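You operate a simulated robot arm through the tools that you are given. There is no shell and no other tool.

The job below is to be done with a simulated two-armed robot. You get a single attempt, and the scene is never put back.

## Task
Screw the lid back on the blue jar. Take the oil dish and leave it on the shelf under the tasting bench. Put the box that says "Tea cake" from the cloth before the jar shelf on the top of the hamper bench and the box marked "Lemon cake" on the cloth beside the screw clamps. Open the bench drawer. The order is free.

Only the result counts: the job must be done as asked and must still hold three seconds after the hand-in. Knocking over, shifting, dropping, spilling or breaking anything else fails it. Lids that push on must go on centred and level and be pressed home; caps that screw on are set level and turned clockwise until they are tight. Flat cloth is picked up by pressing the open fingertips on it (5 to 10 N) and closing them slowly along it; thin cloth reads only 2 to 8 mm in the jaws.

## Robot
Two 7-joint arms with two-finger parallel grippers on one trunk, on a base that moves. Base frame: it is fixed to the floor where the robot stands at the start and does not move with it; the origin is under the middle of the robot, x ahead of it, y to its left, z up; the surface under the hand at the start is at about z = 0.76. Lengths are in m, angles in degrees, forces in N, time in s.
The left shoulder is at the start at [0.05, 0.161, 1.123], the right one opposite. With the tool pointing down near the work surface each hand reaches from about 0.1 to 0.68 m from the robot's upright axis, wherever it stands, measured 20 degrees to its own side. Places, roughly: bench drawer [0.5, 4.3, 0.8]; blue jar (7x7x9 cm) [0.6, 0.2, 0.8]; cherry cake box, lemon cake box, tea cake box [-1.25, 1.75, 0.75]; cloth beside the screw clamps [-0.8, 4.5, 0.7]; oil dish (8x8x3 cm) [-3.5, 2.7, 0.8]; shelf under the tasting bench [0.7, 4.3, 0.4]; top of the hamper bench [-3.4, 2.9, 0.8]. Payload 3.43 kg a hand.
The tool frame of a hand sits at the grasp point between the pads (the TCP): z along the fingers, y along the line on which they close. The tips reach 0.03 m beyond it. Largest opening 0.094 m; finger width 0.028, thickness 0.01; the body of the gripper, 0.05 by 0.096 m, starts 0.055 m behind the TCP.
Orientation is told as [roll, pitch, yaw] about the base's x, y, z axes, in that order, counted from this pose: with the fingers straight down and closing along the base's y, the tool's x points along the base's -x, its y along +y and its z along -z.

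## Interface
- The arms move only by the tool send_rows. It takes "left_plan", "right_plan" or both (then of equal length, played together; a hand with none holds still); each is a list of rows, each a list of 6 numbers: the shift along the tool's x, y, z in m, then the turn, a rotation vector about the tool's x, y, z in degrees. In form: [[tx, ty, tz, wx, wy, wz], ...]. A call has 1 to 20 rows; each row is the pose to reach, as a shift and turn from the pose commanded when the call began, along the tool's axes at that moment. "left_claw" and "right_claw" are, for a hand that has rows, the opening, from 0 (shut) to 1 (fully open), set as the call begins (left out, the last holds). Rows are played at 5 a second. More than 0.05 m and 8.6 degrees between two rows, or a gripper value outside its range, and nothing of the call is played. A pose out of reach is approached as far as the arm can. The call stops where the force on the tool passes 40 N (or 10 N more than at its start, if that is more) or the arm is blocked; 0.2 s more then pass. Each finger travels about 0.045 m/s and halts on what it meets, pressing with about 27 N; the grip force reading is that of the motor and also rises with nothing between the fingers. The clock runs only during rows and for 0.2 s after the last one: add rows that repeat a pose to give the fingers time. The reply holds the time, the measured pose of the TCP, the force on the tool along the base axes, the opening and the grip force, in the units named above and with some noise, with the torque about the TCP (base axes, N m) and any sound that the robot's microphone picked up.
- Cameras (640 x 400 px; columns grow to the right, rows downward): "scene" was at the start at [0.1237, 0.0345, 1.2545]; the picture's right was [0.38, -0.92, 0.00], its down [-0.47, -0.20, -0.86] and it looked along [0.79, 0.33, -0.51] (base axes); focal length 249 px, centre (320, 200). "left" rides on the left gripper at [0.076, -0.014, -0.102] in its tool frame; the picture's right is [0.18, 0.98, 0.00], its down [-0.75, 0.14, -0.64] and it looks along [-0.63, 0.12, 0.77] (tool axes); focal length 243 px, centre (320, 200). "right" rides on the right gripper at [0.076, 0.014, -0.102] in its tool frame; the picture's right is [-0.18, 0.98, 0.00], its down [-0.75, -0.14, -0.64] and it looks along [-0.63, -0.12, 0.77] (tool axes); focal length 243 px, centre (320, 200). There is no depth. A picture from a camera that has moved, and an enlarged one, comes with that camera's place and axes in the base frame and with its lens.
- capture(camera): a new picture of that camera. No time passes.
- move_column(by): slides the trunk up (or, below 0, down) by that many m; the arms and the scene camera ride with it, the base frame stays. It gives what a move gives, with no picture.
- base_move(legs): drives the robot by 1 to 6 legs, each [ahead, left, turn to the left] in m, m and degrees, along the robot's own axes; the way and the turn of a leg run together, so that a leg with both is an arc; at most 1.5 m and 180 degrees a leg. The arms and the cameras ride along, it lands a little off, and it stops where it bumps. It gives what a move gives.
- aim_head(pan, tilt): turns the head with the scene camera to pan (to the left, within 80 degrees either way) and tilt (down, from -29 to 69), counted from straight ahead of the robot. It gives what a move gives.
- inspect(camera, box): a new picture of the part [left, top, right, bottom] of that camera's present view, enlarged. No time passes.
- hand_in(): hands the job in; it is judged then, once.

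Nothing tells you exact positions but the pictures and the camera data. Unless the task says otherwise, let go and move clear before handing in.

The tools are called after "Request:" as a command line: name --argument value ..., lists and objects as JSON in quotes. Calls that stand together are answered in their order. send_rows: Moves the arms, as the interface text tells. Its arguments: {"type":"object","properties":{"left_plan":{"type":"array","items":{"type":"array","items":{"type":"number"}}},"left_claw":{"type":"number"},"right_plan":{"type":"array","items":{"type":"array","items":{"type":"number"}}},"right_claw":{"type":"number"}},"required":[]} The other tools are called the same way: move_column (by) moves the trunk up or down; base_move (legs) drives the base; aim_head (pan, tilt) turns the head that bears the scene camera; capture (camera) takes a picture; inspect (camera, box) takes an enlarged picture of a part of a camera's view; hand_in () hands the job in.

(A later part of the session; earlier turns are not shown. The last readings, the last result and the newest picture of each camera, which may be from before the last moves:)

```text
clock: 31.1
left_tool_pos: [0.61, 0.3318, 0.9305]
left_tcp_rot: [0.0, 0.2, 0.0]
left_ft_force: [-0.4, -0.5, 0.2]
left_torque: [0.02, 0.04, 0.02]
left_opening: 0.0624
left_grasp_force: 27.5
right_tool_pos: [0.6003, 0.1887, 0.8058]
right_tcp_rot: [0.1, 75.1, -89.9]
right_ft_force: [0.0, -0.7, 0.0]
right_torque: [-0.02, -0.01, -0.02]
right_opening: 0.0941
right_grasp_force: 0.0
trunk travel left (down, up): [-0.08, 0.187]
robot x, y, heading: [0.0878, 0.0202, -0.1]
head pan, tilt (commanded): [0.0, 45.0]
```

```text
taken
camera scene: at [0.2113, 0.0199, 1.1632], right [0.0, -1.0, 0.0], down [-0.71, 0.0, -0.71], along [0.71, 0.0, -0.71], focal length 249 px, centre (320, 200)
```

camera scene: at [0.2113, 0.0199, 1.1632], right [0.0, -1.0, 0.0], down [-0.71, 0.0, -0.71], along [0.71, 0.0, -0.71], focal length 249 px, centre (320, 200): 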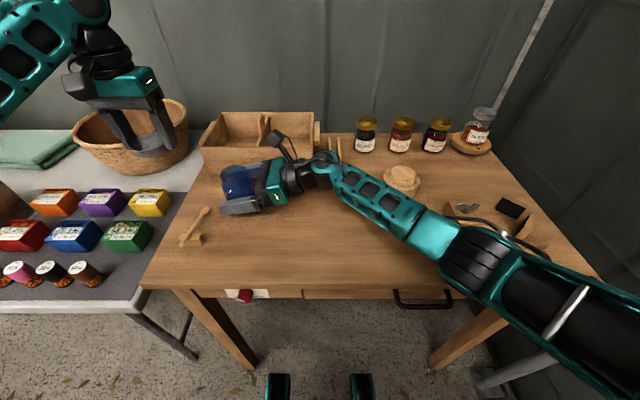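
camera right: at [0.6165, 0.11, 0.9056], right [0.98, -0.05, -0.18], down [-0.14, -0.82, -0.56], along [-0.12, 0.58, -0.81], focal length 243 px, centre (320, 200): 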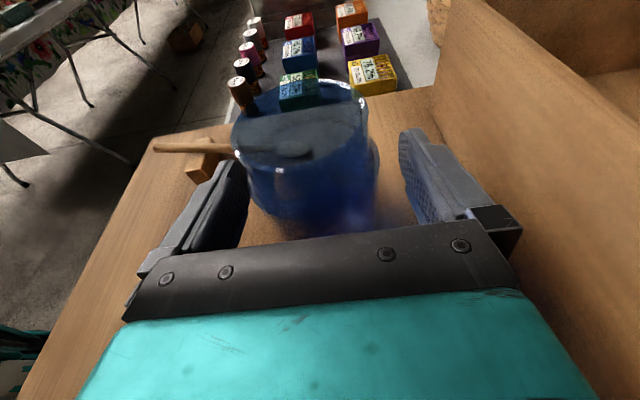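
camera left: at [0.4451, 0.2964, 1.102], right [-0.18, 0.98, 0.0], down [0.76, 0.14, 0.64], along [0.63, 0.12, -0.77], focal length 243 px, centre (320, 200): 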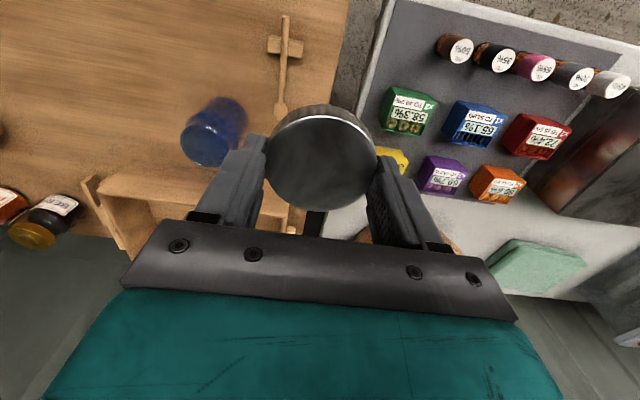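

The jar is squarely between the right fingers. Closing to hold it.

Request:
send_rows --right_plan '[[0, 0, 0, 0, 0, 0], [0, 0, 0, 0, 0, 0], [0, 0, 0, 0, 0, 0], [0, 0, 0, 0, 0, 0], [0, 0, 0, 0, 0, 0]]' --right_claw 0.5

Request:
capture --camera "right"

Request:
capture --camera "left"

Request:
inspect --camera "scene" --box '[200, 140, 330, 230]'

```text
clock: 32.3
left_tool_pos: [0.6106, 0.331, 0.9301]
left_tcp_rot: [0.0, 0.2, 0.0]
left_ft_force: [0.6, 0.1, 0.7]
left_torque: [-0.02, 0.01, -0.02]
left_opening: 0.0624
left_grasp_force: 26.5
right_tool_pos: [0.6016, 0.1892, 0.8054]
right_tcp_rot: [0.1, 75.0, -90.0]
right_ft_force: [-1.7, 0.0, 0.5]
right_torque: [0.02, 0.08, -0.03]
right_opening: 0.0644
right_grasp_force: 26.4
trunk travel left (down, up): [-0.08, 0.187]
robot x, y, heading: [0.0884, 0.021, -0.0]
head pan, tilt (commanded): [0.0, 45.0]
```

```text
taken
camera right: at [0.6163, 0.1101, 0.9057], right [0.98, -0.05, -0.18], down [-0.14, -0.82, -0.56], along [-0.12, 0.58, -0.81], focal length 243 px, centre (320, 200)
```

right: 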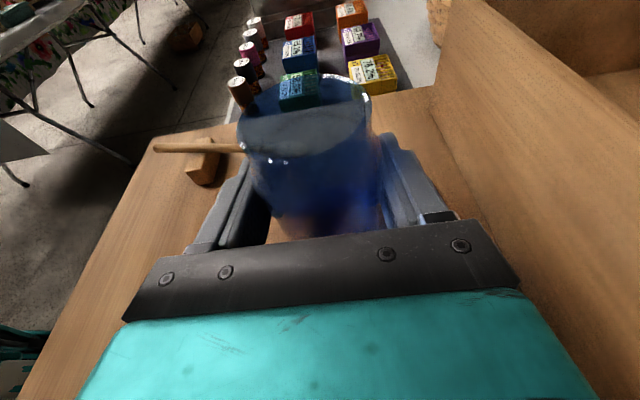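

```text
taken
camera left: at [0.5348, 0.3157, 1.032], right [-0.18, 0.98, 0.0], down [0.76, 0.14, 0.64], along [0.63, 0.12, -0.77], focal length 243 px, centre (320, 200)
```

left: 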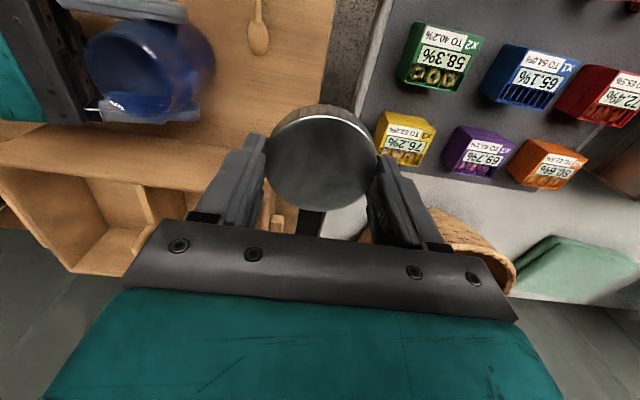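

```text
4.44 times, centred on (265, 185) of scene
camera zoom: at [0.2112, 0.0199, 1.1632], right [0.0, -1.0, 0.0], down [-0.71, 0.0, -0.71], along [0.71, 0.0, -0.71], focal length 1108 px, centre (564, 267)
```

zoom: 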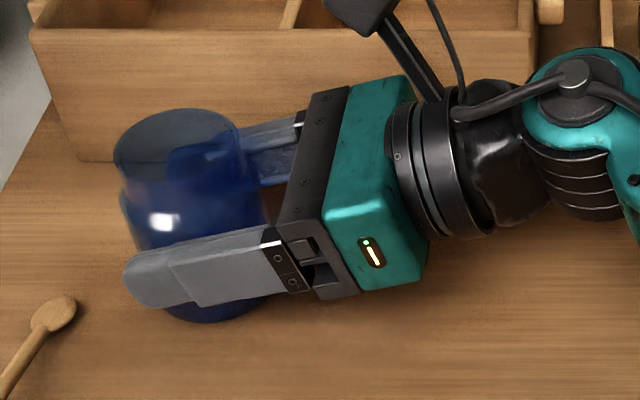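

The jar is held firmly (64 mm grip). I'll check how the lid sits in the left hand before bringing it over.

Request:
inspect --camera "left" --box '[240, 90, 400, 220]'

Request:
inspect --camera "right" --box '[210, 50, 410, 250]'

```text
3.08 times, centred on (320, 155) of left
camera zoom: at [0.5348, 0.3157, 1.032], right [-0.18, 0.98, 0.0], down [0.76, 0.14, 0.64], along [0.63, 0.12, -0.77], focal length 746 px, centre (320, 338)
```

zoom: 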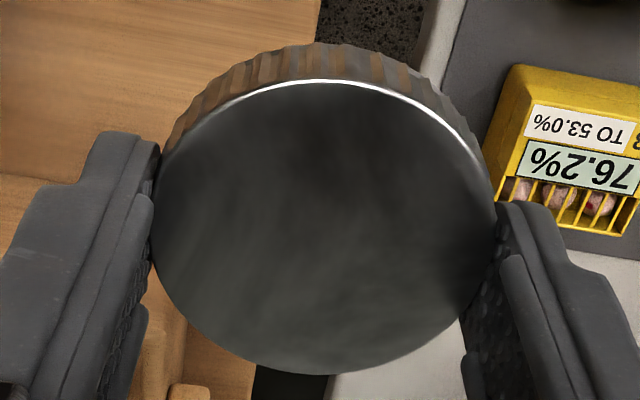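

```text
2.00 times, centred on (310, 150) of right
camera zoom: at [0.6163, 0.1101, 0.9057], right [0.98, -0.05, -0.18], down [-0.14, -0.82, -0.56], along [-0.12, 0.58, -0.81], focal length 485 px, centre (340, 300)
```

zoom: 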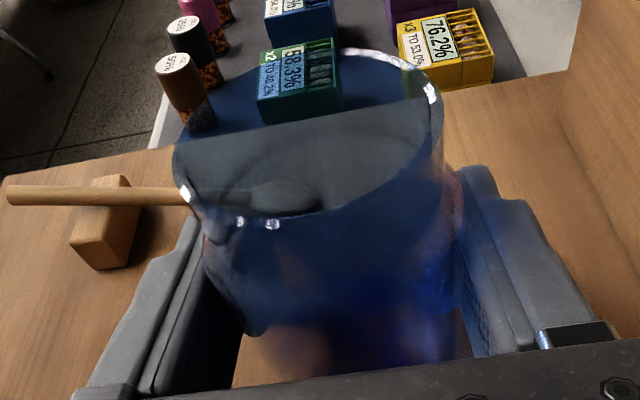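

The lid sits about 1.5 mm off the left TCP axis, and I estimate it is 17 mm tall. To give the left fingers room above, I'll re-grip the jar slightly lower and further back with the right fingertips.

Request:
send_rows --right_plan '[[0, 0, 0, 0, 0, 0], [0, 0, 0, 0, 0, 0], [0, 0, 0, 0, 0, 0], [-0.0064, 0, -0.0045, 0, 0, 0], [-0.0128, 0, -0.009, 0, 0, 0], [-0.0128, 0, -0.009, 0, 0, 0]]' --right_claw 1.0

Request:
send_rows --right_plan '[[0, 0, 0, 0, 0, 0], [0, 0, 0, 0, 0, 0], [0, 0, 0, 0, 0, 0], [0, 0, 0, 0, 0, 0], [0, 0, 0, 0, 0, 0]]' --right_claw 0.5

Request:
inspect --camera "scene" --box '[200, 140, 330, 230]'

Request:
capture --camera "right"

```text
clock: 33.7
left_tool_pos: [0.6098, 0.3307, 0.9293]
left_tcp_rot: [0.0, 0.2, 0.0]
left_ft_force: [0.5, 0.5, 0.9]
left_torque: [-0.01, -0.03, 0.04]
left_opening: 0.0627
left_grasp_force: 27.2
right_tool_pos: [0.5995, 0.1771, 0.7954]
right_tcp_rot: [-0.1, 75.0, -90.0]
right_ft_force: [-0.7, 1.1, 0.4]
right_torque: [0.02, 0.02, -0.01]
right_opening: 0.094
right_grasp_force: 0.1
trunk travel left (down, up): [-0.08, 0.187]
robot x, y, heading: [0.0892, 0.0186, -0.2]
head pan, tilt (commanded): [0.0, 45.0]
```

```text
clock: 34.9
left_tool_pos: [0.6106, 0.3313, 0.93]
left_tcp_rot: [0.1, 0.2, 0.0]
left_ft_force: [0.3, -1.4, 0.0]
left_torque: [0.01, -0.03, -0.01]
left_opening: 0.0624
left_grasp_force: 26.7
right_tool_pos: [0.5994, 0.1778, 0.7948]
right_tcp_rot: [0.0, 75.0, -89.9]
right_ft_force: [0.4, 0.2, 0.6]
right_torque: [0.02, -0.04, -0.03]
right_opening: 0.0607
right_grasp_force: 27.3
trunk travel left (down, up): [-0.08, 0.187]
robot x, y, heading: [0.0872, 0.0217, 0.0]
head pan, tilt (commanded): [0.0, 45.0]
```

```text
4.44 times, centred on (265, 185) of scene
camera zoom: at [0.2113, 0.0199, 1.1632], right [0.0, -1.0, 0.0], down [-0.71, 0.0, -0.71], along [0.71, 0.0, -0.71], focal length 1108 px, centre (564, 267)
```

zoom: 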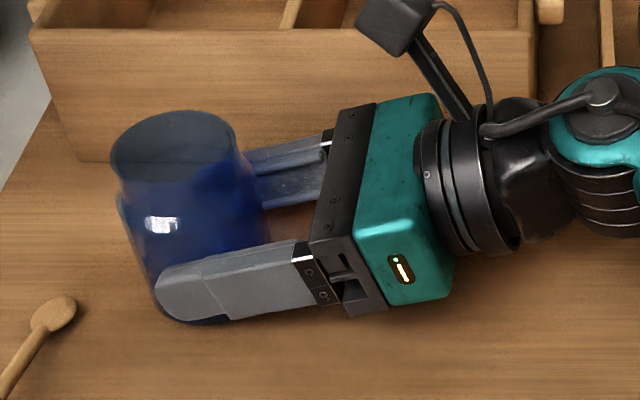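

```text
taken
camera right: at [0.6155, 0.0982, 0.8962], right [0.98, -0.05, -0.18], down [-0.14, -0.82, -0.56], along [-0.12, 0.58, -0.81], focal length 243 px, centre (320, 200)
```

right: 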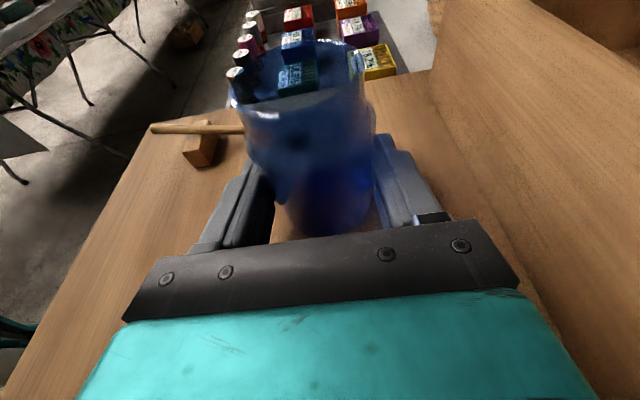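

The jar has moved a couple of mm to about [0.600, 0.196] but stands straight and is held at 61 mm. Now I'll bring the lid over it, turned to yaw +45, still about 5 cm above.

Request:
send_rows --left_plan '[[0.0015, -0.022, 0, 0, 0, -7.5], [0.003, -0.044, 0, 0, 0, -15], [0.005, -0.067, 0, 0, 0, -22.5], [0.0065, -0.09, 0, 0, 0, -30], [0.008, -0.112, 0, 0, 0, -37.5], [0.0096, -0.134, 0, 0, 0, -45], [0.0096, -0.134, 0, 0, 0, -45]]'

Request:
capture --camera "left"

Request:
capture --camera "right"

Request:
inspect --camera "scene" --box '[180, 90, 340, 230]'

```text
clock: 36.5
left_tool_pos: [0.5992, 0.1963, 0.9297]
left_tcp_rot: [0.1, 0.3, 45.0]
left_ft_force: [-0.3, 0.4, 0.3]
left_torque: [0.0, 0.0, -0.02]
left_opening: 0.0626
left_grasp_force: 27.0
right_tool_pos: [0.6009, 0.1775, 0.7955]
right_tcp_rot: [0.0, 75.1, -90.0]
right_ft_force: [0.4, 0.1, 0.1]
right_torque: [0.01, -0.01, 0.06]
right_opening: 0.0605
right_grasp_force: 27.1
trunk travel left (down, up): [-0.08, 0.187]
robot x, y, heading: [0.091, 0.0214, 0.0]
head pan, tilt (commanded): [0.0, 45.0]
```

```text
taken
camera left: at [0.5563, 0.1318, 1.0325], right [-0.83, 0.56, 0.0], down [0.43, 0.63, 0.64], along [0.36, 0.53, -0.77], focal length 243 px, centre (320, 200)
```

left: 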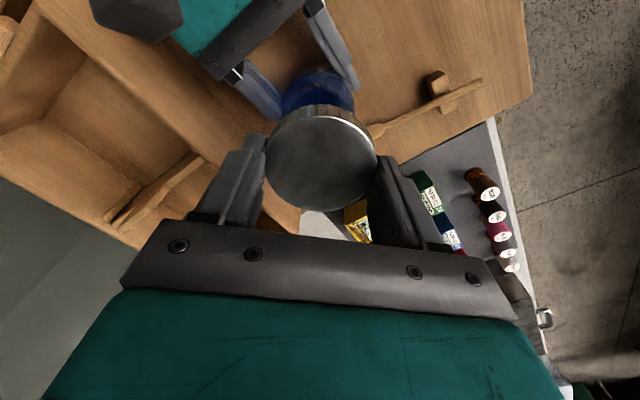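

```text
taken
camera right: at [0.6155, 0.0982, 0.8962], right [0.98, -0.05, -0.18], down [-0.14, -0.82, -0.56], along [-0.12, 0.58, -0.81], focal length 243 px, centre (320, 200)
```

right: 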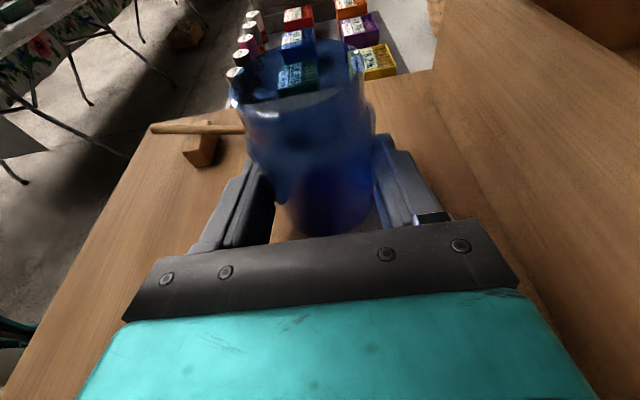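

```text
2.86 times, centred on (260, 160) of scene
camera zoom: at [0.2113, 0.0199, 1.1632], right [0.0, -1.0, 0.0], down [-0.71, 0.0, -0.71], along [0.71, 0.0, -0.71], focal length 712 px, centre (491, 314)
```

zoom: 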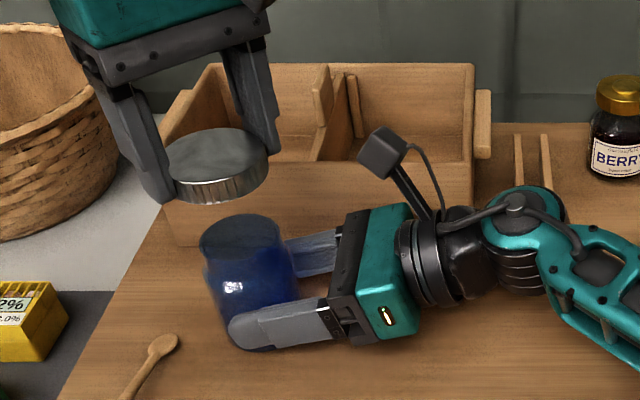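

The lid is over the jar with everything clear. I'll lower to about 1 cm above the mouth and compare their alignment closely.

Request:
send_rows --left_plan '[[0, 0, 0.012, 0, 0, 0], [0, 0, 0.024, 0, 0, 0], [0, 0, 0.036, 0, 0, 0], [0, 0, 0.036, 0, 0, 0]]'

Request:
inspect --camera "scene" --box '[200, 120, 300, 220]'

Request:
inspect --camera "left" --box '[220, 30, 420, 230]'

Request:
inspect --camera "right" --box '[200, 0, 420, 220]'

```text
clock: 37.5
left_tool_pos: [0.6012, 0.1966, 0.8948]
left_tcp_rot: [0.1, 0.1, 44.9]
left_ft_force: [0.4, 0.5, 0.4]
left_torque: [0.02, -0.01, 0.0]
left_opening: 0.0625
left_grasp_force: 27.3
right_tool_pos: [0.6003, 0.1772, 0.7957]
right_tcp_rot: [0.0, 75.0, -90.0]
right_ft_force: [0.7, 0.0, 0.0]
right_torque: [0.02, -0.02, -0.02]
right_opening: 0.0603
right_grasp_force: 26.9
trunk travel left (down, up): [-0.08, 0.187]
robot x, y, heading: [0.0918, 0.0208, 0.3]
head pan, tilt (commanded): [0.0, 45.0]
```

```text
4.00 times, centred on (250, 170) of scene
camera zoom: at [0.2113, 0.0199, 1.1632], right [0.0, -1.0, 0.0], down [-0.71, 0.0, -0.71], along [0.71, 0.0, -0.71], focal length 997 px, centre (600, 320)
```

zoom: 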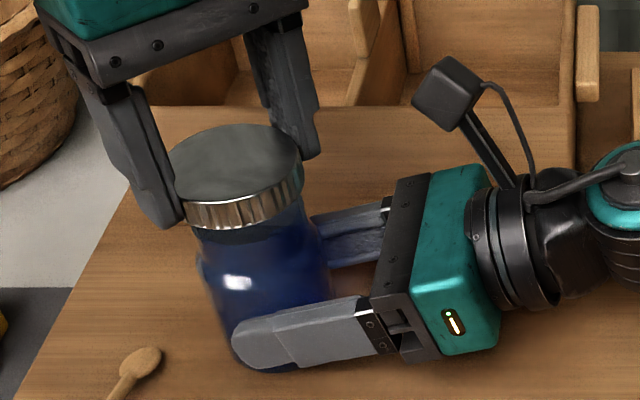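

```text
2.00 times, centred on (320, 130) of left
camera zoom: at [0.5569, 0.1322, 0.9961], right [-0.82, 0.57, 0.0], down [0.44, 0.63, 0.64], along [0.36, 0.53, -0.77], focal length 485 px, centre (320, 340)
```

zoom: 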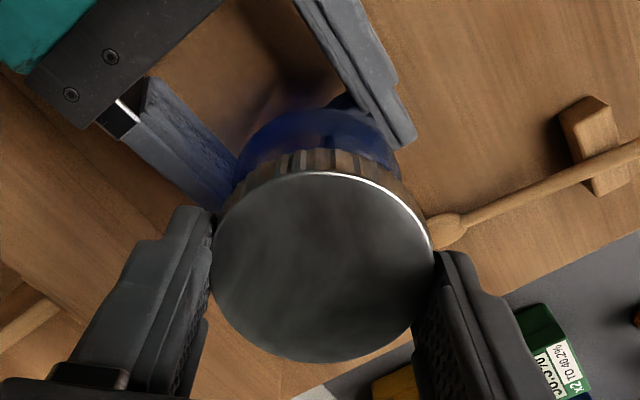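

```text
1.82 times, centred on (310, 110) of right
camera zoom: at [0.6155, 0.0982, 0.8962], right [0.98, -0.05, -0.18], down [-0.14, -0.82, -0.56], along [-0.12, 0.58, -0.81], focal length 441 px, centre (338, 364)
```

zoom: 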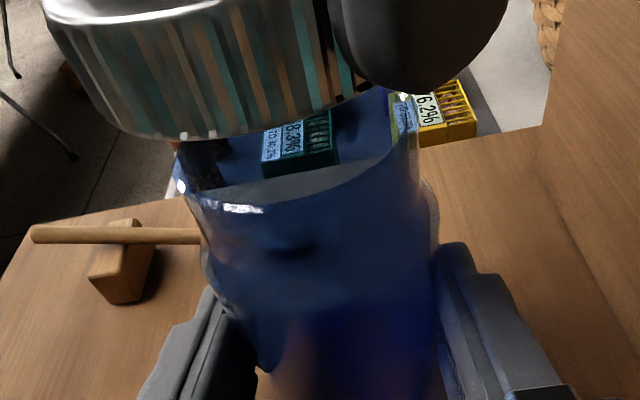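

The lid hovers about 1.5 cm above the rim, and alignment is within 2–3 mm. I'll nudge it by (+2, +1.5) mm, lower closer and compare again.

Request:
send_rows --left_plan '[[-0.0025, -0.0004, 0.004, 0, 0, 0], [-0.0025, -0.0004, 0.008, 0, 0, 0], [-0.0025, -0.0004, 0.011, 0, 0, 0], [-0.0025, -0.0004, 0.011, 0, 0, 0]]'

Request:
inspect --camera "scene" --box '[215, 140, 285, 210]'

Request:
inspect --camera "right" --box '[200, 0, 420, 220]'

```text
clock: 38.5
left_tool_pos: [0.6031, 0.1995, 0.8836]
left_tcp_rot: [0.1, 0.1, 45.0]
left_ft_force: [0.6, -0.2, -0.1]
left_torque: [-0.01, 0.0, -0.01]
left_opening: 0.0625
left_grasp_force: 27.5
right_tool_pos: [0.6012, 0.1773, 0.7954]
right_tcp_rot: [0.0, 74.9, -89.9]
right_ft_force: [0.8, 0.0, -0.1]
right_torque: [0.04, -0.03, -0.02]
right_opening: 0.0605
right_grasp_force: 27.1
trunk travel left (down, up): [-0.08, 0.187]
robot x, y, heading: [0.0899, 0.0185, -0.0]
head pan, tilt (commanded): [0.0, 45.0]
```

```text
5.71 times, centred on (250, 175) of scene
camera zoom: at [0.2113, 0.0199, 1.1632], right [0.0, -1.0, 0.0], down [-0.71, 0.0, -0.71], along [0.71, 0.0, -0.71], focal length 1425 px, centre (720, 343)
```

zoom: 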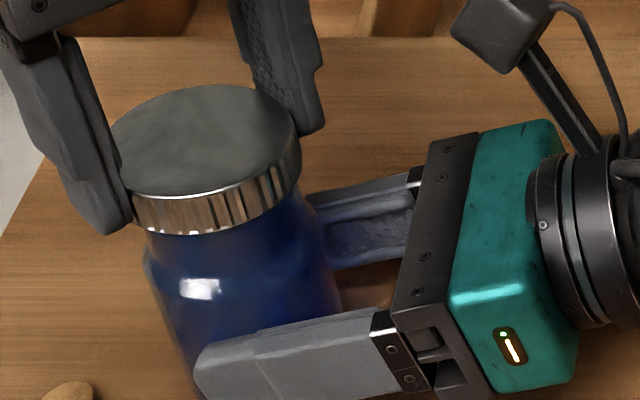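

```text
1.82 times, centred on (310, 110) of right
camera zoom: at [0.6155, 0.0982, 0.8962], right [0.98, -0.05, -0.18], down [-0.14, -0.82, -0.56], along [-0.12, 0.58, -0.81], focal length 441 px, centre (338, 364)
```

zoom: 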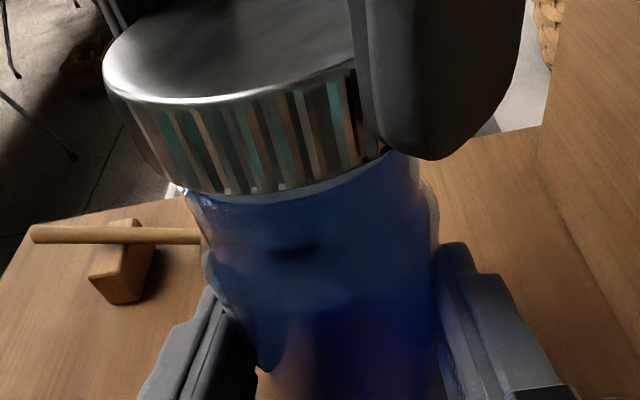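

The lid is now nearly on the rim and looks centred. I'll lower in 1.5 mm steps and watch the force.

Request:
send_rows --left_plan '[[0, 0, 0.0015, 0, 0, 0], [0, 0, 0.003, 0, 0, 0], [0, 0, 0.0045, 0, 0, 0], [0, 0, 0.0045, 0, 0, 0]]'

```text
clock: 39.5
left_tool_pos: [0.6036, 0.1986, 0.8769]
left_tcp_rot: [0.1, 0.2, 45.0]
left_ft_force: [-0.4, -0.8, -0.3]
left_torque: [-0.02, -0.04, -0.01]
left_opening: 0.0627
left_grasp_force: 26.8
right_tool_pos: [0.5999, 0.1759, 0.7956]
right_tcp_rot: [0.1, 75.0, -90.0]
right_ft_force: [-0.2, -0.2, -0.4]
right_torque: [0.01, 0.04, 0.03]
right_opening: 0.0603
right_grasp_force: 26.8
trunk travel left (down, up): [-0.08, 0.187]
robot x, y, heading: [0.086, 0.0184, 0.1]
head pan, tilt (commanded): [0.0, 45.0]
```

Request:
send_rows --left_plan '[[0, 0, 0.0015, 0, 0, 0], [0, 0, 0.003, 0, 0, 0], [0, 0, 0.0045, 0, 0, 0], [0, 0, 0.0045, 0, 0, 0]]'

Request:
inspect --camera "scene" --box '[215, 140, 285, 210]'

```text
clock: 40.5
left_tool_pos: [0.6034, 0.1986, 0.8764]
left_tcp_rot: [-0.2, 0.0, 44.9]
left_ft_force: [-0.4, 0.7, 19.7]
left_torque: [-0.44, 0.46, 0.0]
left_opening: 0.0626
left_grasp_force: 27.3
right_tool_pos: [0.6, 0.1769, 0.7966]
right_tcp_rot: [0.3, 75.0, -89.8]
right_ft_force: [4.8, 3.4, -6.1]
right_torque: [0.26, -0.34, -0.14]
right_opening: 0.0604
right_grasp_force: 26.3
trunk travel left (down, up): [-0.08, 0.187]
robot x, y, heading: [0.0852, 0.0167, 0.4]
head pan, tilt (commanded): [0.0, 45.0]
```

```text
5.71 times, centred on (250, 175) of scene
camera zoom: at [0.2107, 0.0198, 1.1634], right [0.0, -1.0, 0.0], down [-0.71, 0.0, -0.71], along [0.71, 0.0, -0.71], focal length 1425 px, centre (720, 343)
```

zoom: 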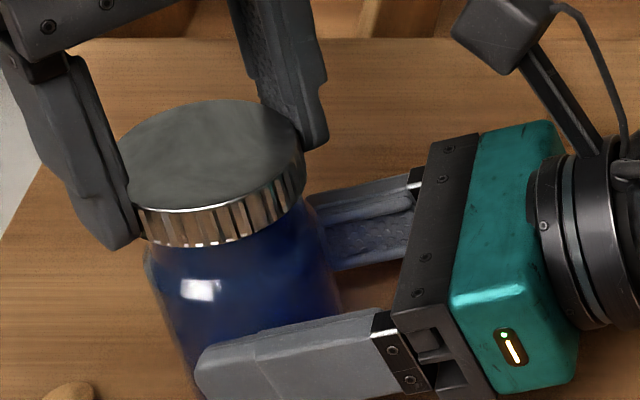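

Contact at z 0.8765, with the torque showing the lid touching only on its −x,−y side, so it is slightly too far toward +x,+y. I'll lift slightly, shift 2 mm back and set it down again.

Request:
send_rows --left_plan '[[0, 0, -0.003, 0, 0, 0], [0.002, 0, -0.003, 0, 0, 0], [0.002, 0, -0.0015, 0, 0, 0], [0.002, 0, 0, 0, 0, 0], [0.002, 0, 0, 0, 0, 0]]'

```text
clock: 41.7
left_tool_pos: [0.6017, 0.198, 0.8737]
left_tcp_rot: [0.2, 0.1, 44.9]
left_ft_force: [-0.4, -0.2, 0.3]
left_torque: [0.01, 0.0, -0.02]
left_opening: 0.0627
left_grasp_force: 26.9
right_tool_pos: [0.5997, 0.1787, 0.7956]
right_tcp_rot: [-0.1, 75.1, -90.1]
right_ft_force: [-0.5, 0.4, -0.9]
right_torque: [-0.03, 0.01, 0.01]
right_opening: 0.0606
right_grasp_force: 27.0
trunk travel left (down, up): [-0.08, 0.187]
robot x, y, heading: [0.0895, 0.0186, -0.2]
head pan, tilt (commanded): [0.0, 45.0]
```

Now it passed the previous contact height with no force: the lid has slipped over the rim. I'll continue down gently to the thread.

Request:
send_rows --left_plan '[[0, 0, 0.0015, 0, 0, 0], [0, 0, 0.003, 0, 0, 0], [0, 0, 0.0045, 0, 0, 0], [0, 0, 0.0045, 0, 0, 0]]'

```text
clock: 42.7
left_tool_pos: [0.6012, 0.1965, 0.869]
left_tcp_rot: [0.0, 0.2, 44.9]
left_ft_force: [0.0, 0.5, -0.7]
left_torque: [-0.01, 0.0, 0.01]
left_opening: 0.0623
left_grasp_force: 27.1
right_tool_pos: [0.5998, 0.1779, 0.7949]
right_tcp_rot: [0.0, 75.0, -89.9]
right_ft_force: [0.4, 0.2, 0.0]
right_torque: [0.0, 0.01, 0.02]
right_opening: 0.0606
right_grasp_force: 26.9
trunk travel left (down, up): [-0.08, 0.187]
robot x, y, heading: [0.0922, 0.0213, -0.1]
head pan, tilt (commanded): [0.0, 45.0]
```

Request:
send_rows --left_plan '[[0, 0, 0.0015, 0, 0, 0], [0, 0, 0.003, 0, 0, 0], [0, 0, 0.0045, 0, 0, 0], [0, 0, 0.0045, 0, 0, 0]]'

Request:
inspect --camera "scene" --box '[215, 140, 285, 210]'

```text
clock: 43.7
left_tool_pos: [0.601, 0.1972, 0.867]
left_tcp_rot: [-0.1, 0.1, 44.9]
left_ft_force: [-0.7, 3.1, 13.3]
left_torque: [0.12, -0.13, -0.04]
left_opening: 0.0627
left_grasp_force: 27.4
right_tool_pos: [0.6006, 0.1772, 0.7951]
right_tcp_rot: [0.2, 75.1, -90.0]
right_ft_force: [1.8, 2.6, -4.1]
right_torque: [0.31, 0.27, -0.07]
right_opening: 0.0606
right_grasp_force: 27.2
trunk travel left (down, up): [-0.08, 0.187]
robot x, y, heading: [0.0864, 0.0165, 0.0]
head pan, tilt (commanded): [0.0, 45.0]
```

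```text
5.71 times, centred on (250, 175) of scene
camera zoom: at [0.2106, 0.02, 1.1634], right [0.0, -1.0, 0.0], down [-0.71, 0.0, -0.71], along [0.71, 0.0, -0.71], focal length 1425 px, centre (720, 343)
```

zoom: 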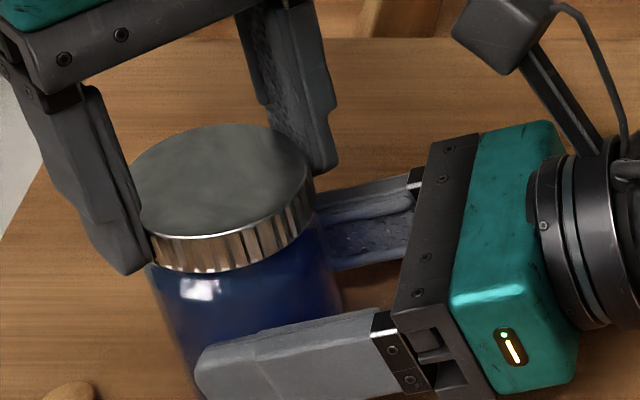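

The lid is seated on the thread with light, even contact. Now turn clockwise from yaw +45 to −95 with gentle downward pressure.

Request:
send_rows --left_plan '[[0, 0, 0, 0, 0, 7], [0, 0, 0, 0, 0, 14], [0, 0, 0, 0, 0, 21], [0, 0, 0.0001, 0, 0, 28], [0, 0, 0.0002, 0, 0, 35], [0, 0, 0.0003, 0, 0, 42], [0, 0, 0.0004, 0, 0, 49], [0, 0, 0.0005, 0, 0, 56], [0, 0, 0.0006, 0, 0, 63], [0, 0, 0.0007, 0, 0, 70], [0, 0, 0.0008, 0, 0, 77], [0, 0, 0.0009, 0, 0, 84], [0, 0, 0.001, 0, 0, 91], [0, 0, 0.0011, 0, 0, 98], [0, 0, 0.0012, 0, 0, 105], [0, 0, 0.0012, 0, 0, 112], [0, 0, 0.0012, 0, 0, 119], [0, 0, 0.0012, 0, 0, 126], [0, 0, 0.0012, 0, 0, 133], [0, 0, 0.0012, 0, 0, 140]]'

Request:
capture --camera "scene"

Request:
inspect --camera "scene" --box '[200, 120, 300, 220]'

```text
clock: 47.9
left_tool_pos: [0.6019, 0.1986, 0.8638]
left_tcp_rot: [0.0, 0.2, -95.2]
left_ft_force: [-1.9, -1.5, 18.2]
left_torque: [0.01, -0.01, -0.02]
left_opening: 0.0625
left_grasp_force: 27.2
right_tool_pos: [0.5993, 0.1757, 0.7983]
right_tcp_rot: [0.4, 75.1, -89.7]
right_ft_force: [5.7, -0.3, 1.4]
right_torque: [0.45, 0.07, -0.19]
right_opening: 0.0588
right_grasp_force: 27.2
trunk travel left (down, up): [-0.08, 0.187]
robot x, y, heading: [0.0896, 0.0159, 0.2]
head pan, tilt (commanded): [0.0, 45.0]
```

```text
taken
camera scene: at [0.2101, 0.0192, 1.1634], right [0.0, -1.0, 0.0], down [-0.71, 0.0, -0.71], along [0.71, 0.0, -0.71], focal length 249 px, centre (320, 200)
```

scene: 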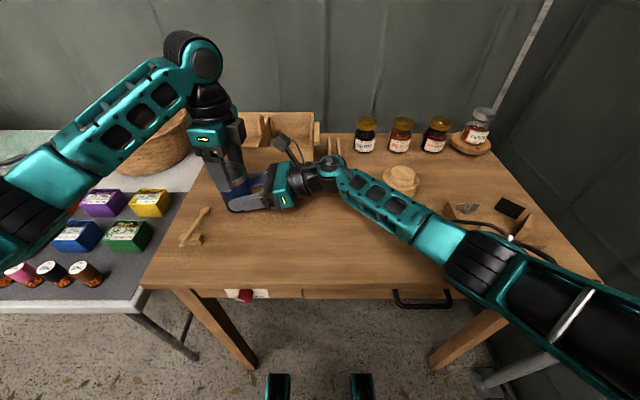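

```text
4.00 times, centred on (250, 170) of scene
camera zoom: at [0.2101, 0.0192, 1.1634], right [0.0, -1.0, 0.0], down [-0.71, 0.0, -0.71], along [0.71, 0.0, -0.71], focal length 997 px, centre (600, 320)
```

zoom: 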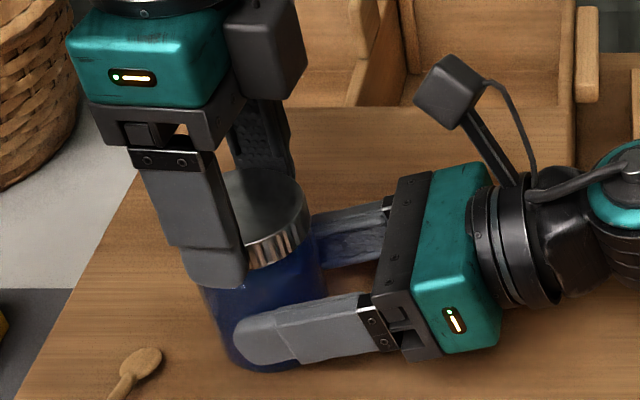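

The lid went down about 3 mm on the thread over 140°. The right fingers hold the jar too near their rounded tips, so while the left hand steadies the lid I'll re-grip the jar deeper.

Request:
send_rows --right_plan '[[0, 0, 0, 0, 0, 0], [0, 0, 0, 0, 0, 0], [0, 0, 0, 0, 0, 0], [0, 0, 0.0065, 0, 0, 0], [-0.0006, 0, 0.0131, 0, 0, 0], [-0.0006, 0, 0.0131, 0, 0, 0]]' --right_claw 1.0

Request:
send_rows --right_plan '[[0, 0, 0, 0, 0, 0], [0, 0, 0, 0, 0, 0], [0, 0, 0, 0, 0, 0], [0, 0, 0, 0, 0, 0], [0, 0, 0, 0, 0, 0]]' --right_claw 0.5

Request:
inspect --camera "scene" --box '[200, 120, 300, 220]'

```text
clock: 49.3
left_tool_pos: [0.5998, 0.1979, 0.8635]
left_tcp_rot: [-0.2, 0.0, -95.0]
left_ft_force: [1.1, 3.9, 14.1]
left_torque: [0.49, -0.04, -0.01]
left_opening: 0.0625
left_grasp_force: 27.5
right_tool_pos: [0.5992, 0.1897, 0.7923]
right_tcp_rot: [0.3, 75.0, -89.8]
right_ft_force: [0.2, 0.4, 0.5]
right_torque: [-0.01, -0.01, -0.02]
right_opening: 0.0939
right_grasp_force: 0.1
trunk travel left (down, up): [-0.08, 0.187]
robot x, y, heading: [0.0915, 0.0216, -0.1]
head pan, tilt (commanded): [0.0, 45.0]
```

```text
clock: 50.5
left_tool_pos: [0.6, 0.1978, 0.8637]
left_tcp_rot: [-0.1, 0.1, -95.1]
left_ft_force: [-4.8, 3.0, 14.5]
left_torque: [0.13, 0.12, -0.04]
left_opening: 0.0626
left_grasp_force: 26.6
right_tool_pos: [0.601, 0.1888, 0.7914]
right_tcp_rot: [0.3, 75.1, -89.8]
right_ft_force: [8.6, 1.7, 0.1]
right_torque: [0.28, 0.04, -0.02]
right_opening: 0.0634
right_grasp_force: 26.7
trunk travel left (down, up): [-0.08, 0.187]
robot x, y, heading: [0.0912, 0.0226, 0.0]
head pan, tilt (commanded): [0.0, 45.0]
```

```text
4.00 times, centred on (250, 170) of scene
camera zoom: at [0.2105, 0.0199, 1.1633], right [0.0, -1.0, 0.0], down [-0.71, 0.0, -0.71], along [0.71, 0.0, -0.71], focal length 997 px, centre (600, 320)
```

zoom: 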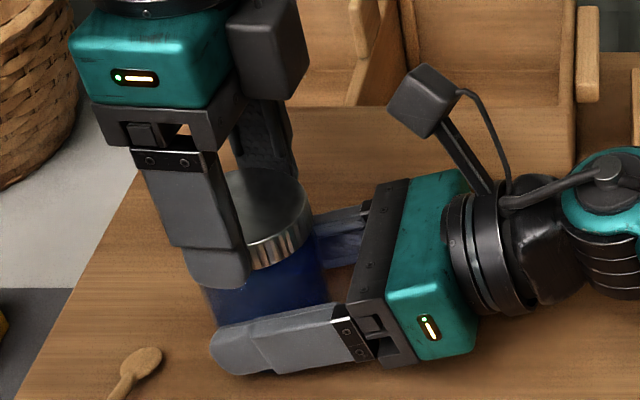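

Jar re-gripped at 63 mm. Now the left hand opens, lifts a little, turns back to yaw +45 and will re-grip the lid.

Request:
send_rows --left_plan '[[0, 0, 0, 0, 0, 0], [0, 0, 0, 0, 0, 0], [0, 0, -0.008, 0, 0, 0], [0, 0, -0.014, 0, 0, -8.2], [0, 0, -0.014, 0, 0, -16.4], [0, 0, -0.014, 0, 0, -24.6], [0, 0, -0.014, 0, 0, -32.8], [0, 0, -0.014, 0, 0, -41], [0, 0, -0.014, 0, 0, -49.2], [0, 0, -0.014, 0, 0, -57.4], [0, 0, -0.014, 0, 0, -65.6], [0, 0, -0.014, 0, 0, -73.8], [0, 0, -0.014, 0, 0, -82], [0, 0, -0.014, 0, 0, -90.2], [0, 0, -0.014, 0, 0, -98.4], [0, 0, -0.014, 0, 0, -106.6], [0, 0, -0.014, 0, 0, -114.8], [0, 0, -0.014, 0, 0, -123], [0, 0, -0.014, 0, 0, -131.2], [0, 0, -0.014, 0, 0, -139.4]]' --left_claw 1.0

Request:
inspect --camera "scene" --box '[200, 120, 300, 220]'

Request:
capture --camera "left"

```text
clock: 54.7
left_tool_pos: [0.5999, 0.1969, 0.8783]
left_tcp_rot: [0.1, 0.0, 44.5]
left_ft_force: [0.3, 0.4, 0.3]
left_torque: [-0.03, 0.02, 0.03]
left_opening: 0.094
left_grasp_force: 0.1
right_tool_pos: [0.5999, 0.1894, 0.7923]
right_tcp_rot: [0.3, 74.9, -89.8]
right_ft_force: [-0.7, 2.1, 7.7]
right_torque: [0.08, 0.04, 0.01]
right_opening: 0.0633
right_grasp_force: 27.2
trunk travel left (down, up): [-0.08, 0.187]
robot x, y, heading: [0.0901, 0.0181, -0.1]
head pan, tilt (commanded): [0.0, 45.0]
```

```text
4.00 times, centred on (250, 170) of scene
camera zoom: at [0.2107, 0.0199, 1.1633], right [0.0, -1.0, 0.0], down [-0.71, 0.0, -0.71], along [0.71, 0.0, -0.71], focal length 997 px, centre (600, 320)
```

zoom: 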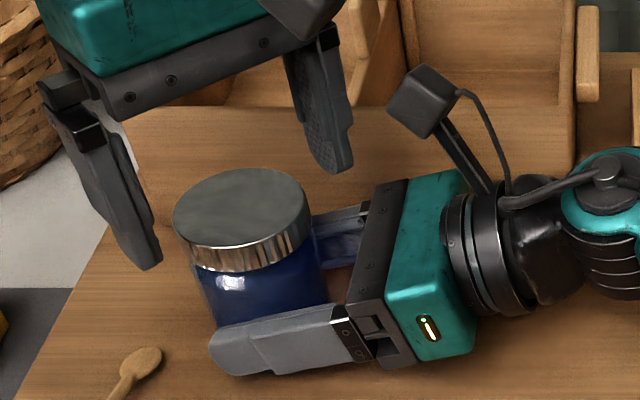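

```text
taken
camera left: at [0.5571, 0.1324, 0.98], right [-0.82, 0.57, 0.0], down [0.44, 0.63, 0.64], along [0.36, 0.53, -0.77], focal length 243 px, centre (320, 200)
```

left: 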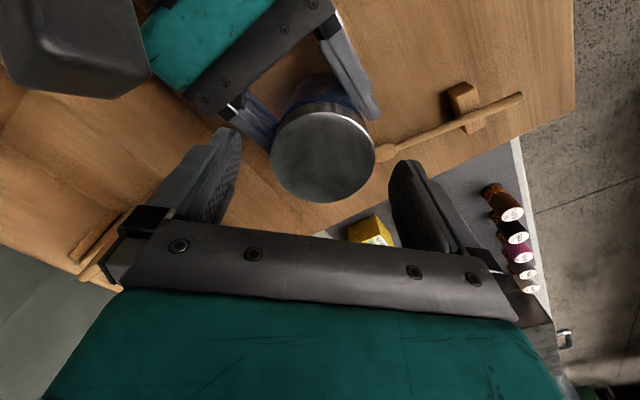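

The lid sits level on the jar. I'll lower back around it, close, and turn clockwise again.

Request:
send_rows --left_plan '[[0, 0, 0.006, 0, 0, 0], [0, 0, 0.012, 0, 0, 0], [0, 0, 0.012, 0, 0, 0]]'

Request:
send_rows --left_plan '[[0, 0, 0, 0, 0, 0], [0, 0, 0, 0, 0, 0], [0, 0, 0, 0, 0, 0], [0, 0, 0, 0, 0, 0]]' --left_claw 0.5

Request:
send_rows --left_plan '[[0, 0, 0.0005, 0, 0, 7], [0, 0, 0.001, 0, 0, 14], [0, 0, 0.001, 0, 0, 21], [0, 0, 0.001, 0, 0, 28], [0, 0, 0.001, 0, 0, 35], [0, 0, 0.001, 0, 0, 42], [0, 0, 0.001, 0, 0, 49], [0, 0, 0.001, 0, 0, 56], [0, 0, 0.001, 0, 0, 63], [0, 0, 0.0015, 0, 0, 70]]'

```text
clock: 55.5
left_tool_pos: [0.6008, 0.1966, 0.8649]
left_tcp_rot: [0.1, 0.1, 44.5]
left_ft_force: [0.4, -0.3, 0.2]
left_torque: [0.02, 0.02, -0.03]
left_opening: 0.0939
left_grasp_force: 0.0
right_tool_pos: [0.5998, 0.1891, 0.7916]
right_tcp_rot: [0.1, 75.0, -89.8]
right_ft_force: [-0.4, 1.5, 8.6]
right_torque: [0.03, 0.0, -0.02]
right_opening: 0.0632
right_grasp_force: 27.1
trunk travel left (down, up): [-0.08, 0.187]
robot x, y, heading: [0.0903, 0.0185, 0.0]
head pan, tilt (commanded): [0.0, 45.0]
```

```text
clock: 56.5
left_tool_pos: [0.6002, 0.1972, 0.8649]
left_tcp_rot: [0.2, 0.0, 44.5]
left_ft_force: [-7.6, 6.1, 0.3]
left_torque: [0.14, 0.21, -0.03]
left_opening: 0.0622
left_grasp_force: 27.2
right_tool_pos: [0.6019, 0.1889, 0.7917]
right_tcp_rot: [0.2, 75.0, -90.0]
right_ft_force: [4.6, -3.4, 8.1]
right_torque: [0.39, 0.25, 0.0]
right_opening: 0.0634
right_grasp_force: 26.7
trunk travel left (down, up): [-0.08, 0.187]
robot x, y, heading: [0.0841, 0.0231, -0.0]
head pan, tilt (commanded): [0.0, 45.0]
```

```text
clock: 58.7
left_tool_pos: [0.6012, 0.198, 0.8648]
left_tcp_rot: [0.0, 0.2, -25.8]
left_ft_force: [-9.4, 12.4, 0.1]
left_torque: [0.61, 0.21, 0.04]
left_opening: 0.0627
left_grasp_force: 26.4
right_tool_pos: [0.6023, 0.1886, 0.7914]
right_tcp_rot: [0.2, 75.0, -90.0]
right_ft_force: [11.6, -12.8, 8.3]
right_torque: [0.27, 0.13, -0.06]
right_opening: 0.0631
right_grasp_force: 26.8
trunk travel left (down, up): [-0.08, 0.187]
robot x, y, heading: [0.0922, 0.0249, 0.1]
head pan, tilt (commanded): [0.0, 45.0]
```

The lid turns freely still, with some sideways load as it isn't perfectly on the axis. I'll correct by about 1 mm and continue turning.

Request:
send_rows --left_plan '[[0.0007, 0.0003, 0.0002, 0, 0, 7], [0.0014, 0.0006, 0.0004, 0, 0, 14], [0.0014, 0.0006, 0.0006, 0, 0, 21], [0.0014, 0.0006, 0.0008, 0, 0, 28], [0.0014, 0.0006, 0.001, 0, 0, 35], [0.0014, 0.0006, 0.0012, 0, 0, 42], [0.0014, 0.0006, 0.0014, 0, 0, 49], [0.0014, 0.0006, 0.0016, 0, 0, 56], [0.0014, 0.0006, 0.0018, 0, 0, 63], [0.0014, 0.0006, 0.002, 0, 0, 70]]'

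Request:
inspect --camera "scene" --box '[200, 120, 300, 220]'

```text
clock: 60.9
left_tool_pos: [0.5996, 0.1962, 0.8637]
left_tcp_rot: [0.0, 0.0, -95.8]
left_ft_force: [-10.3, 1.2, 11.8]
left_torque: [-0.08, 0.4, 0.62]
left_opening: 0.0617
left_grasp_force: 26.6
right_tool_pos: [0.5983, 0.191, 0.7908]
right_tcp_rot: [0.1, 75.0, -90.1]
right_ft_force: [10.3, 0.6, -0.2]
right_torque: [0.16, 0.14, -0.56]
right_opening: 0.0637
right_grasp_force: 26.5
trunk travel left (down, up): [-0.08, 0.187]
robot x, y, heading: [0.0868, 0.0189, 0.0]
head pan, tilt (commanded): [0.0, 45.0]
```

```text
4.00 times, centred on (250, 170) of scene
camera zoom: at [0.2104, 0.0197, 1.1633], right [0.0, -1.0, 0.0], down [-0.71, 0.0, -0.71], along [0.71, 0.0, -0.71], focal length 997 px, centre (600, 320)
```

zoom: 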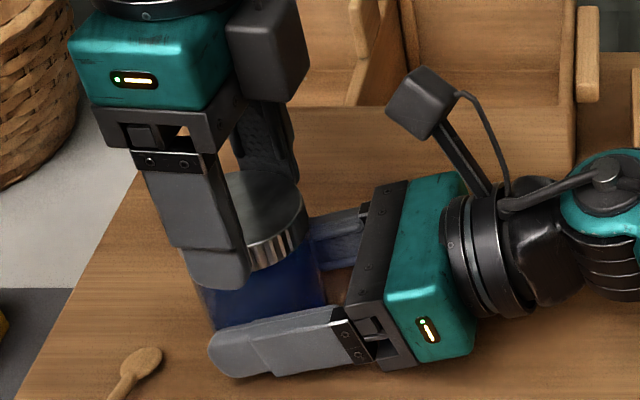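

Torque has risen to about 0.6 N·m, so the lid is tightening. I'll turn a bit further to be sure.

Request:
send_rows --left_plan '[[0, 0, 0, 0, 0, 5], [0, 0, 0, 0, 0, 10], [0, 0, 0, 0, 0, 15], [0, 0, 0, 0, 0, 20], [0, 0, 0, 0, 0, 20]]'

Request:
inspect --camera "scene" --box '[200, 120, 300, 220]'

```text
clock: 62.1
left_tool_pos: [0.5989, 0.1975, 0.8614]
left_tcp_rot: [-0.4, 0.0, -115.7]
left_ft_force: [-17.9, 4.9, 6.6]
left_torque: [0.12, 0.24, 0.57]
left_opening: 0.0612
left_grasp_force: 27.2
right_tool_pos: [0.6014, 0.1882, 0.7911]
right_tcp_rot: [0.0, 75.0, -90.3]
right_ft_force: [17.7, -6.9, -0.5]
right_torque: [0.1, 0.87, -0.69]
right_opening: 0.0632
right_grasp_force: 27.1
trunk travel left (down, up): [-0.08, 0.187]
robot x, y, heading: [0.0899, 0.0151, -0.2]
head pan, tilt (commanded): [0.0, 45.0]
```

```text
4.00 times, centred on (250, 170) of scene
camera zoom: at [0.2108, 0.0197, 1.1632], right [0.0, -1.0, 0.0], down [-0.71, 0.0, -0.71], along [0.71, 0.0, -0.71], focal length 997 px, centre (600, 320)
```

zoom: 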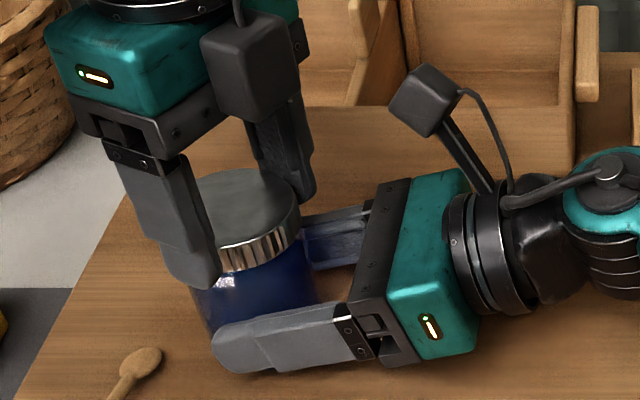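

Torque seems to have saturated, with the fingers starting to slip on the lid. I'll release, turn back and re-grip to confirm it's really tight.

Request:
send_rows --left_plan '[[0, 0, 0, 0, 0, 0], [0, 0, 0, 0, 0, 0], [0, 0, -0.008, 0, 0, 0], [0, 0, -0.016, 0, 0, -8.2], [0, 0, -0.016, 0, 0, -16.4], [0, 0, -0.016, 0, 0, -24.6], [0, 0, -0.016, 0, 0, -32.8], [0, 0, -0.016, 0, 0, -41], [0, 0, -0.016, 0, 0, -49.2], [0, 0, -0.016, 0, 0, -57.4], [0, 0, -0.016, 0, 0, -65.6], [0, 0, -0.016, 0, 0, -73.8], [0, 0, -0.016, 0, 0, -82], [0, 0, -0.016, 0, 0, -90.2], [0, 0, -0.016, 0, 0, -98.4], [0, 0, -0.016, 0, 0, -106.6], [0, 0, -0.016, 0, 0, -114.8], [0, 0, -0.016, 0, 0, -123], [0, 0, -0.016, 0, 0, -131.2], [0, 0, -0.016, 0, 0, -139.4]]' --left_claw 1.0

Request:
inspect --camera "scene" --box '[200, 120, 300, 220]'

Request:
capture --camera "left"

Request:
capture --camera "right"

```text
clock: 66.3
left_tool_pos: [0.602, 0.1978, 0.8789]
left_tcp_rot: [0.0, 0.3, 23.9]
left_ft_force: [0.9, 0.5, 0.0]
left_torque: [0.0, -0.01, -0.03]
left_opening: 0.0941
left_grasp_force: 0.0
right_tool_pos: [0.6, 0.1903, 0.7912]
right_tcp_rot: [0.0, 74.9, -90.0]
right_ft_force: [0.2, 0.0, -0.3]
right_torque: [-0.03, -0.03, 0.01]
right_opening: 0.0586
right_grasp_force: 27.0
trunk travel left (down, up): [-0.08, 0.187]
robot x, y, heading: [0.0876, 0.0204, -0.1]
head pan, tilt (commanded): [0.0, 45.0]
```

```text
4.00 times, centred on (250, 170) of scene
camera zoom: at [0.2114, 0.02, 1.1631], right [0.0, -1.0, 0.0], down [-0.71, 0.0, -0.71], along [0.71, 0.0, -0.71], focal length 997 px, centre (600, 320)
```

zoom: 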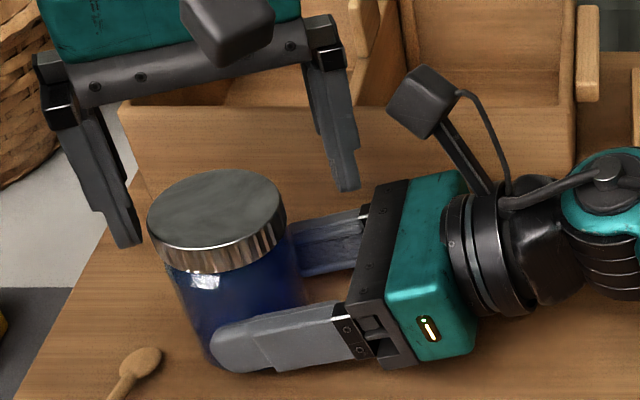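

```text
taken
camera left: at [0.5377, 0.153, 0.9805], right [-0.57, 0.82, 0.0], down [0.63, 0.43, 0.64], along [0.53, 0.36, -0.77], focal length 243 px, centre (320, 200)
```

left: 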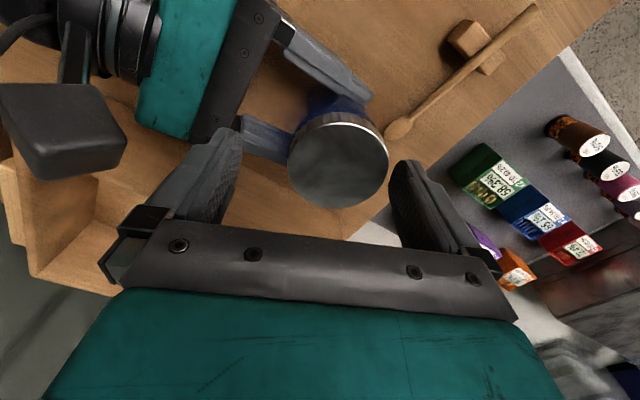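

```text
taken
camera right: at [0.6155, 0.1106, 0.8918], right [0.98, -0.05, -0.18], down [-0.14, -0.82, -0.56], along [-0.12, 0.58, -0.81], focal length 243 px, centre (320, 200)
```

right: 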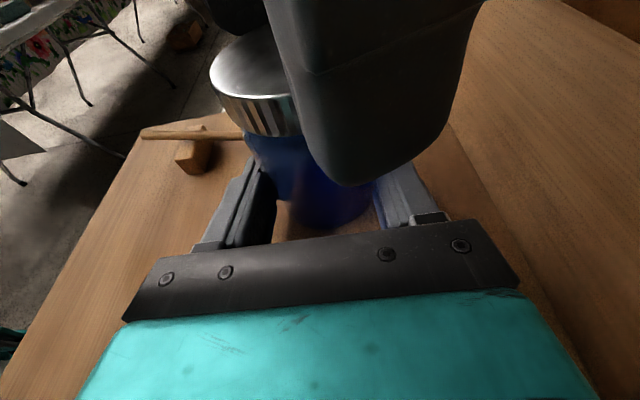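

The jar slipped about 11 mm toward +y in the right fingertips when the left hand let go, but it stands level with the lid on. I'll lift the left hand, then re-grip the jar fully inside the right pads.

Request:
send_rows --left_plan '[[0, 0, -0.015, 0, 0, 0], [0, 0, -0.03, 0, 0, 0], [0, 0, -0.03, 0, 0, 0]]'

Request:
send_rows --right_plan '[[0, 0, 0, 0, 0, 0], [0, 0, 0, 0, 0, 0], [0, 0, 0, 0, 0, 0], [0.0009, 0, 0.0091, 0, 0, 0], [0.0018, 0, 0.0182, 0, 0, 0], [0.0018, 0, 0.0182, 0, 0, 0]]' --right_claw 1.0

Request:
capture --camera "right"

Request:
inspect --camera "scene" --box '[200, 120, 300, 220]'

```text
clock: 67.1
left_tool_pos: [0.6002, 0.1982, 0.9088]
left_tcp_rot: [0.1, 0.4, 23.8]
left_ft_force: [-0.3, 0.3, 0.2]
left_torque: [0.0, 0.0, 0.0]
left_opening: 0.0939
left_grasp_force: 0.1
right_tool_pos: [0.6011, 0.1904, 0.7921]
right_tcp_rot: [0.0, 75.1, -90.0]
right_ft_force: [-0.3, -0.1, -0.6]
right_torque: [-0.05, -0.02, -0.05]
right_opening: 0.0585
right_grasp_force: 26.8
trunk travel left (down, up): [-0.08, 0.187]
robot x, y, heading: [0.089, 0.0197, 0.1]
head pan, tilt (commanded): [0.0, 45.0]
```

```text
clock: 68.5
left_tool_pos: [0.6008, 0.197, 0.9084]
left_tcp_rot: [0.1, 0.3, 23.8]
left_ft_force: [0.2, -0.5, 0.2]
left_torque: [0.02, -0.02, -0.01]
left_opening: 0.094
left_grasp_force: 0.1
right_tool_pos: [0.6015, 0.2077, 0.7892]
right_tcp_rot: [0.0, 75.0, -90.0]
right_ft_force: [0.4, -0.5, 1.4]
right_torque: [-0.09, 0.0, -0.02]
right_opening: 0.094
right_grasp_force: 0.1
trunk travel left (down, up): [-0.08, 0.187]
robot x, y, heading: [0.0893, 0.0193, 0.4]
head pan, tilt (commanded): [0.0, 45.0]
```

```text
taken
camera right: at [0.616, 0.1287, 0.8895], right [0.98, -0.05, -0.18], down [-0.14, -0.81, -0.56], along [-0.12, 0.58, -0.81], focal length 243 px, centre (320, 200)
```

right: 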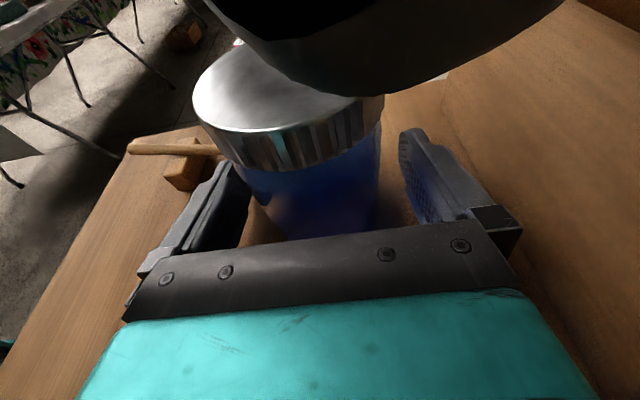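

```text
4.00 times, centred on (250, 170) of scene
camera zoom: at [0.2112, 0.0199, 1.1632], right [0.0, -1.0, 0.0], down [-0.71, 0.0, -0.71], along [0.71, 0.0, -0.71], focal length 997 px, centre (600, 320)
```

zoom: 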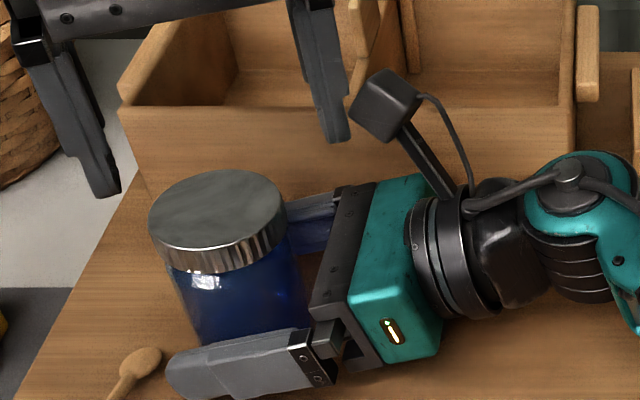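

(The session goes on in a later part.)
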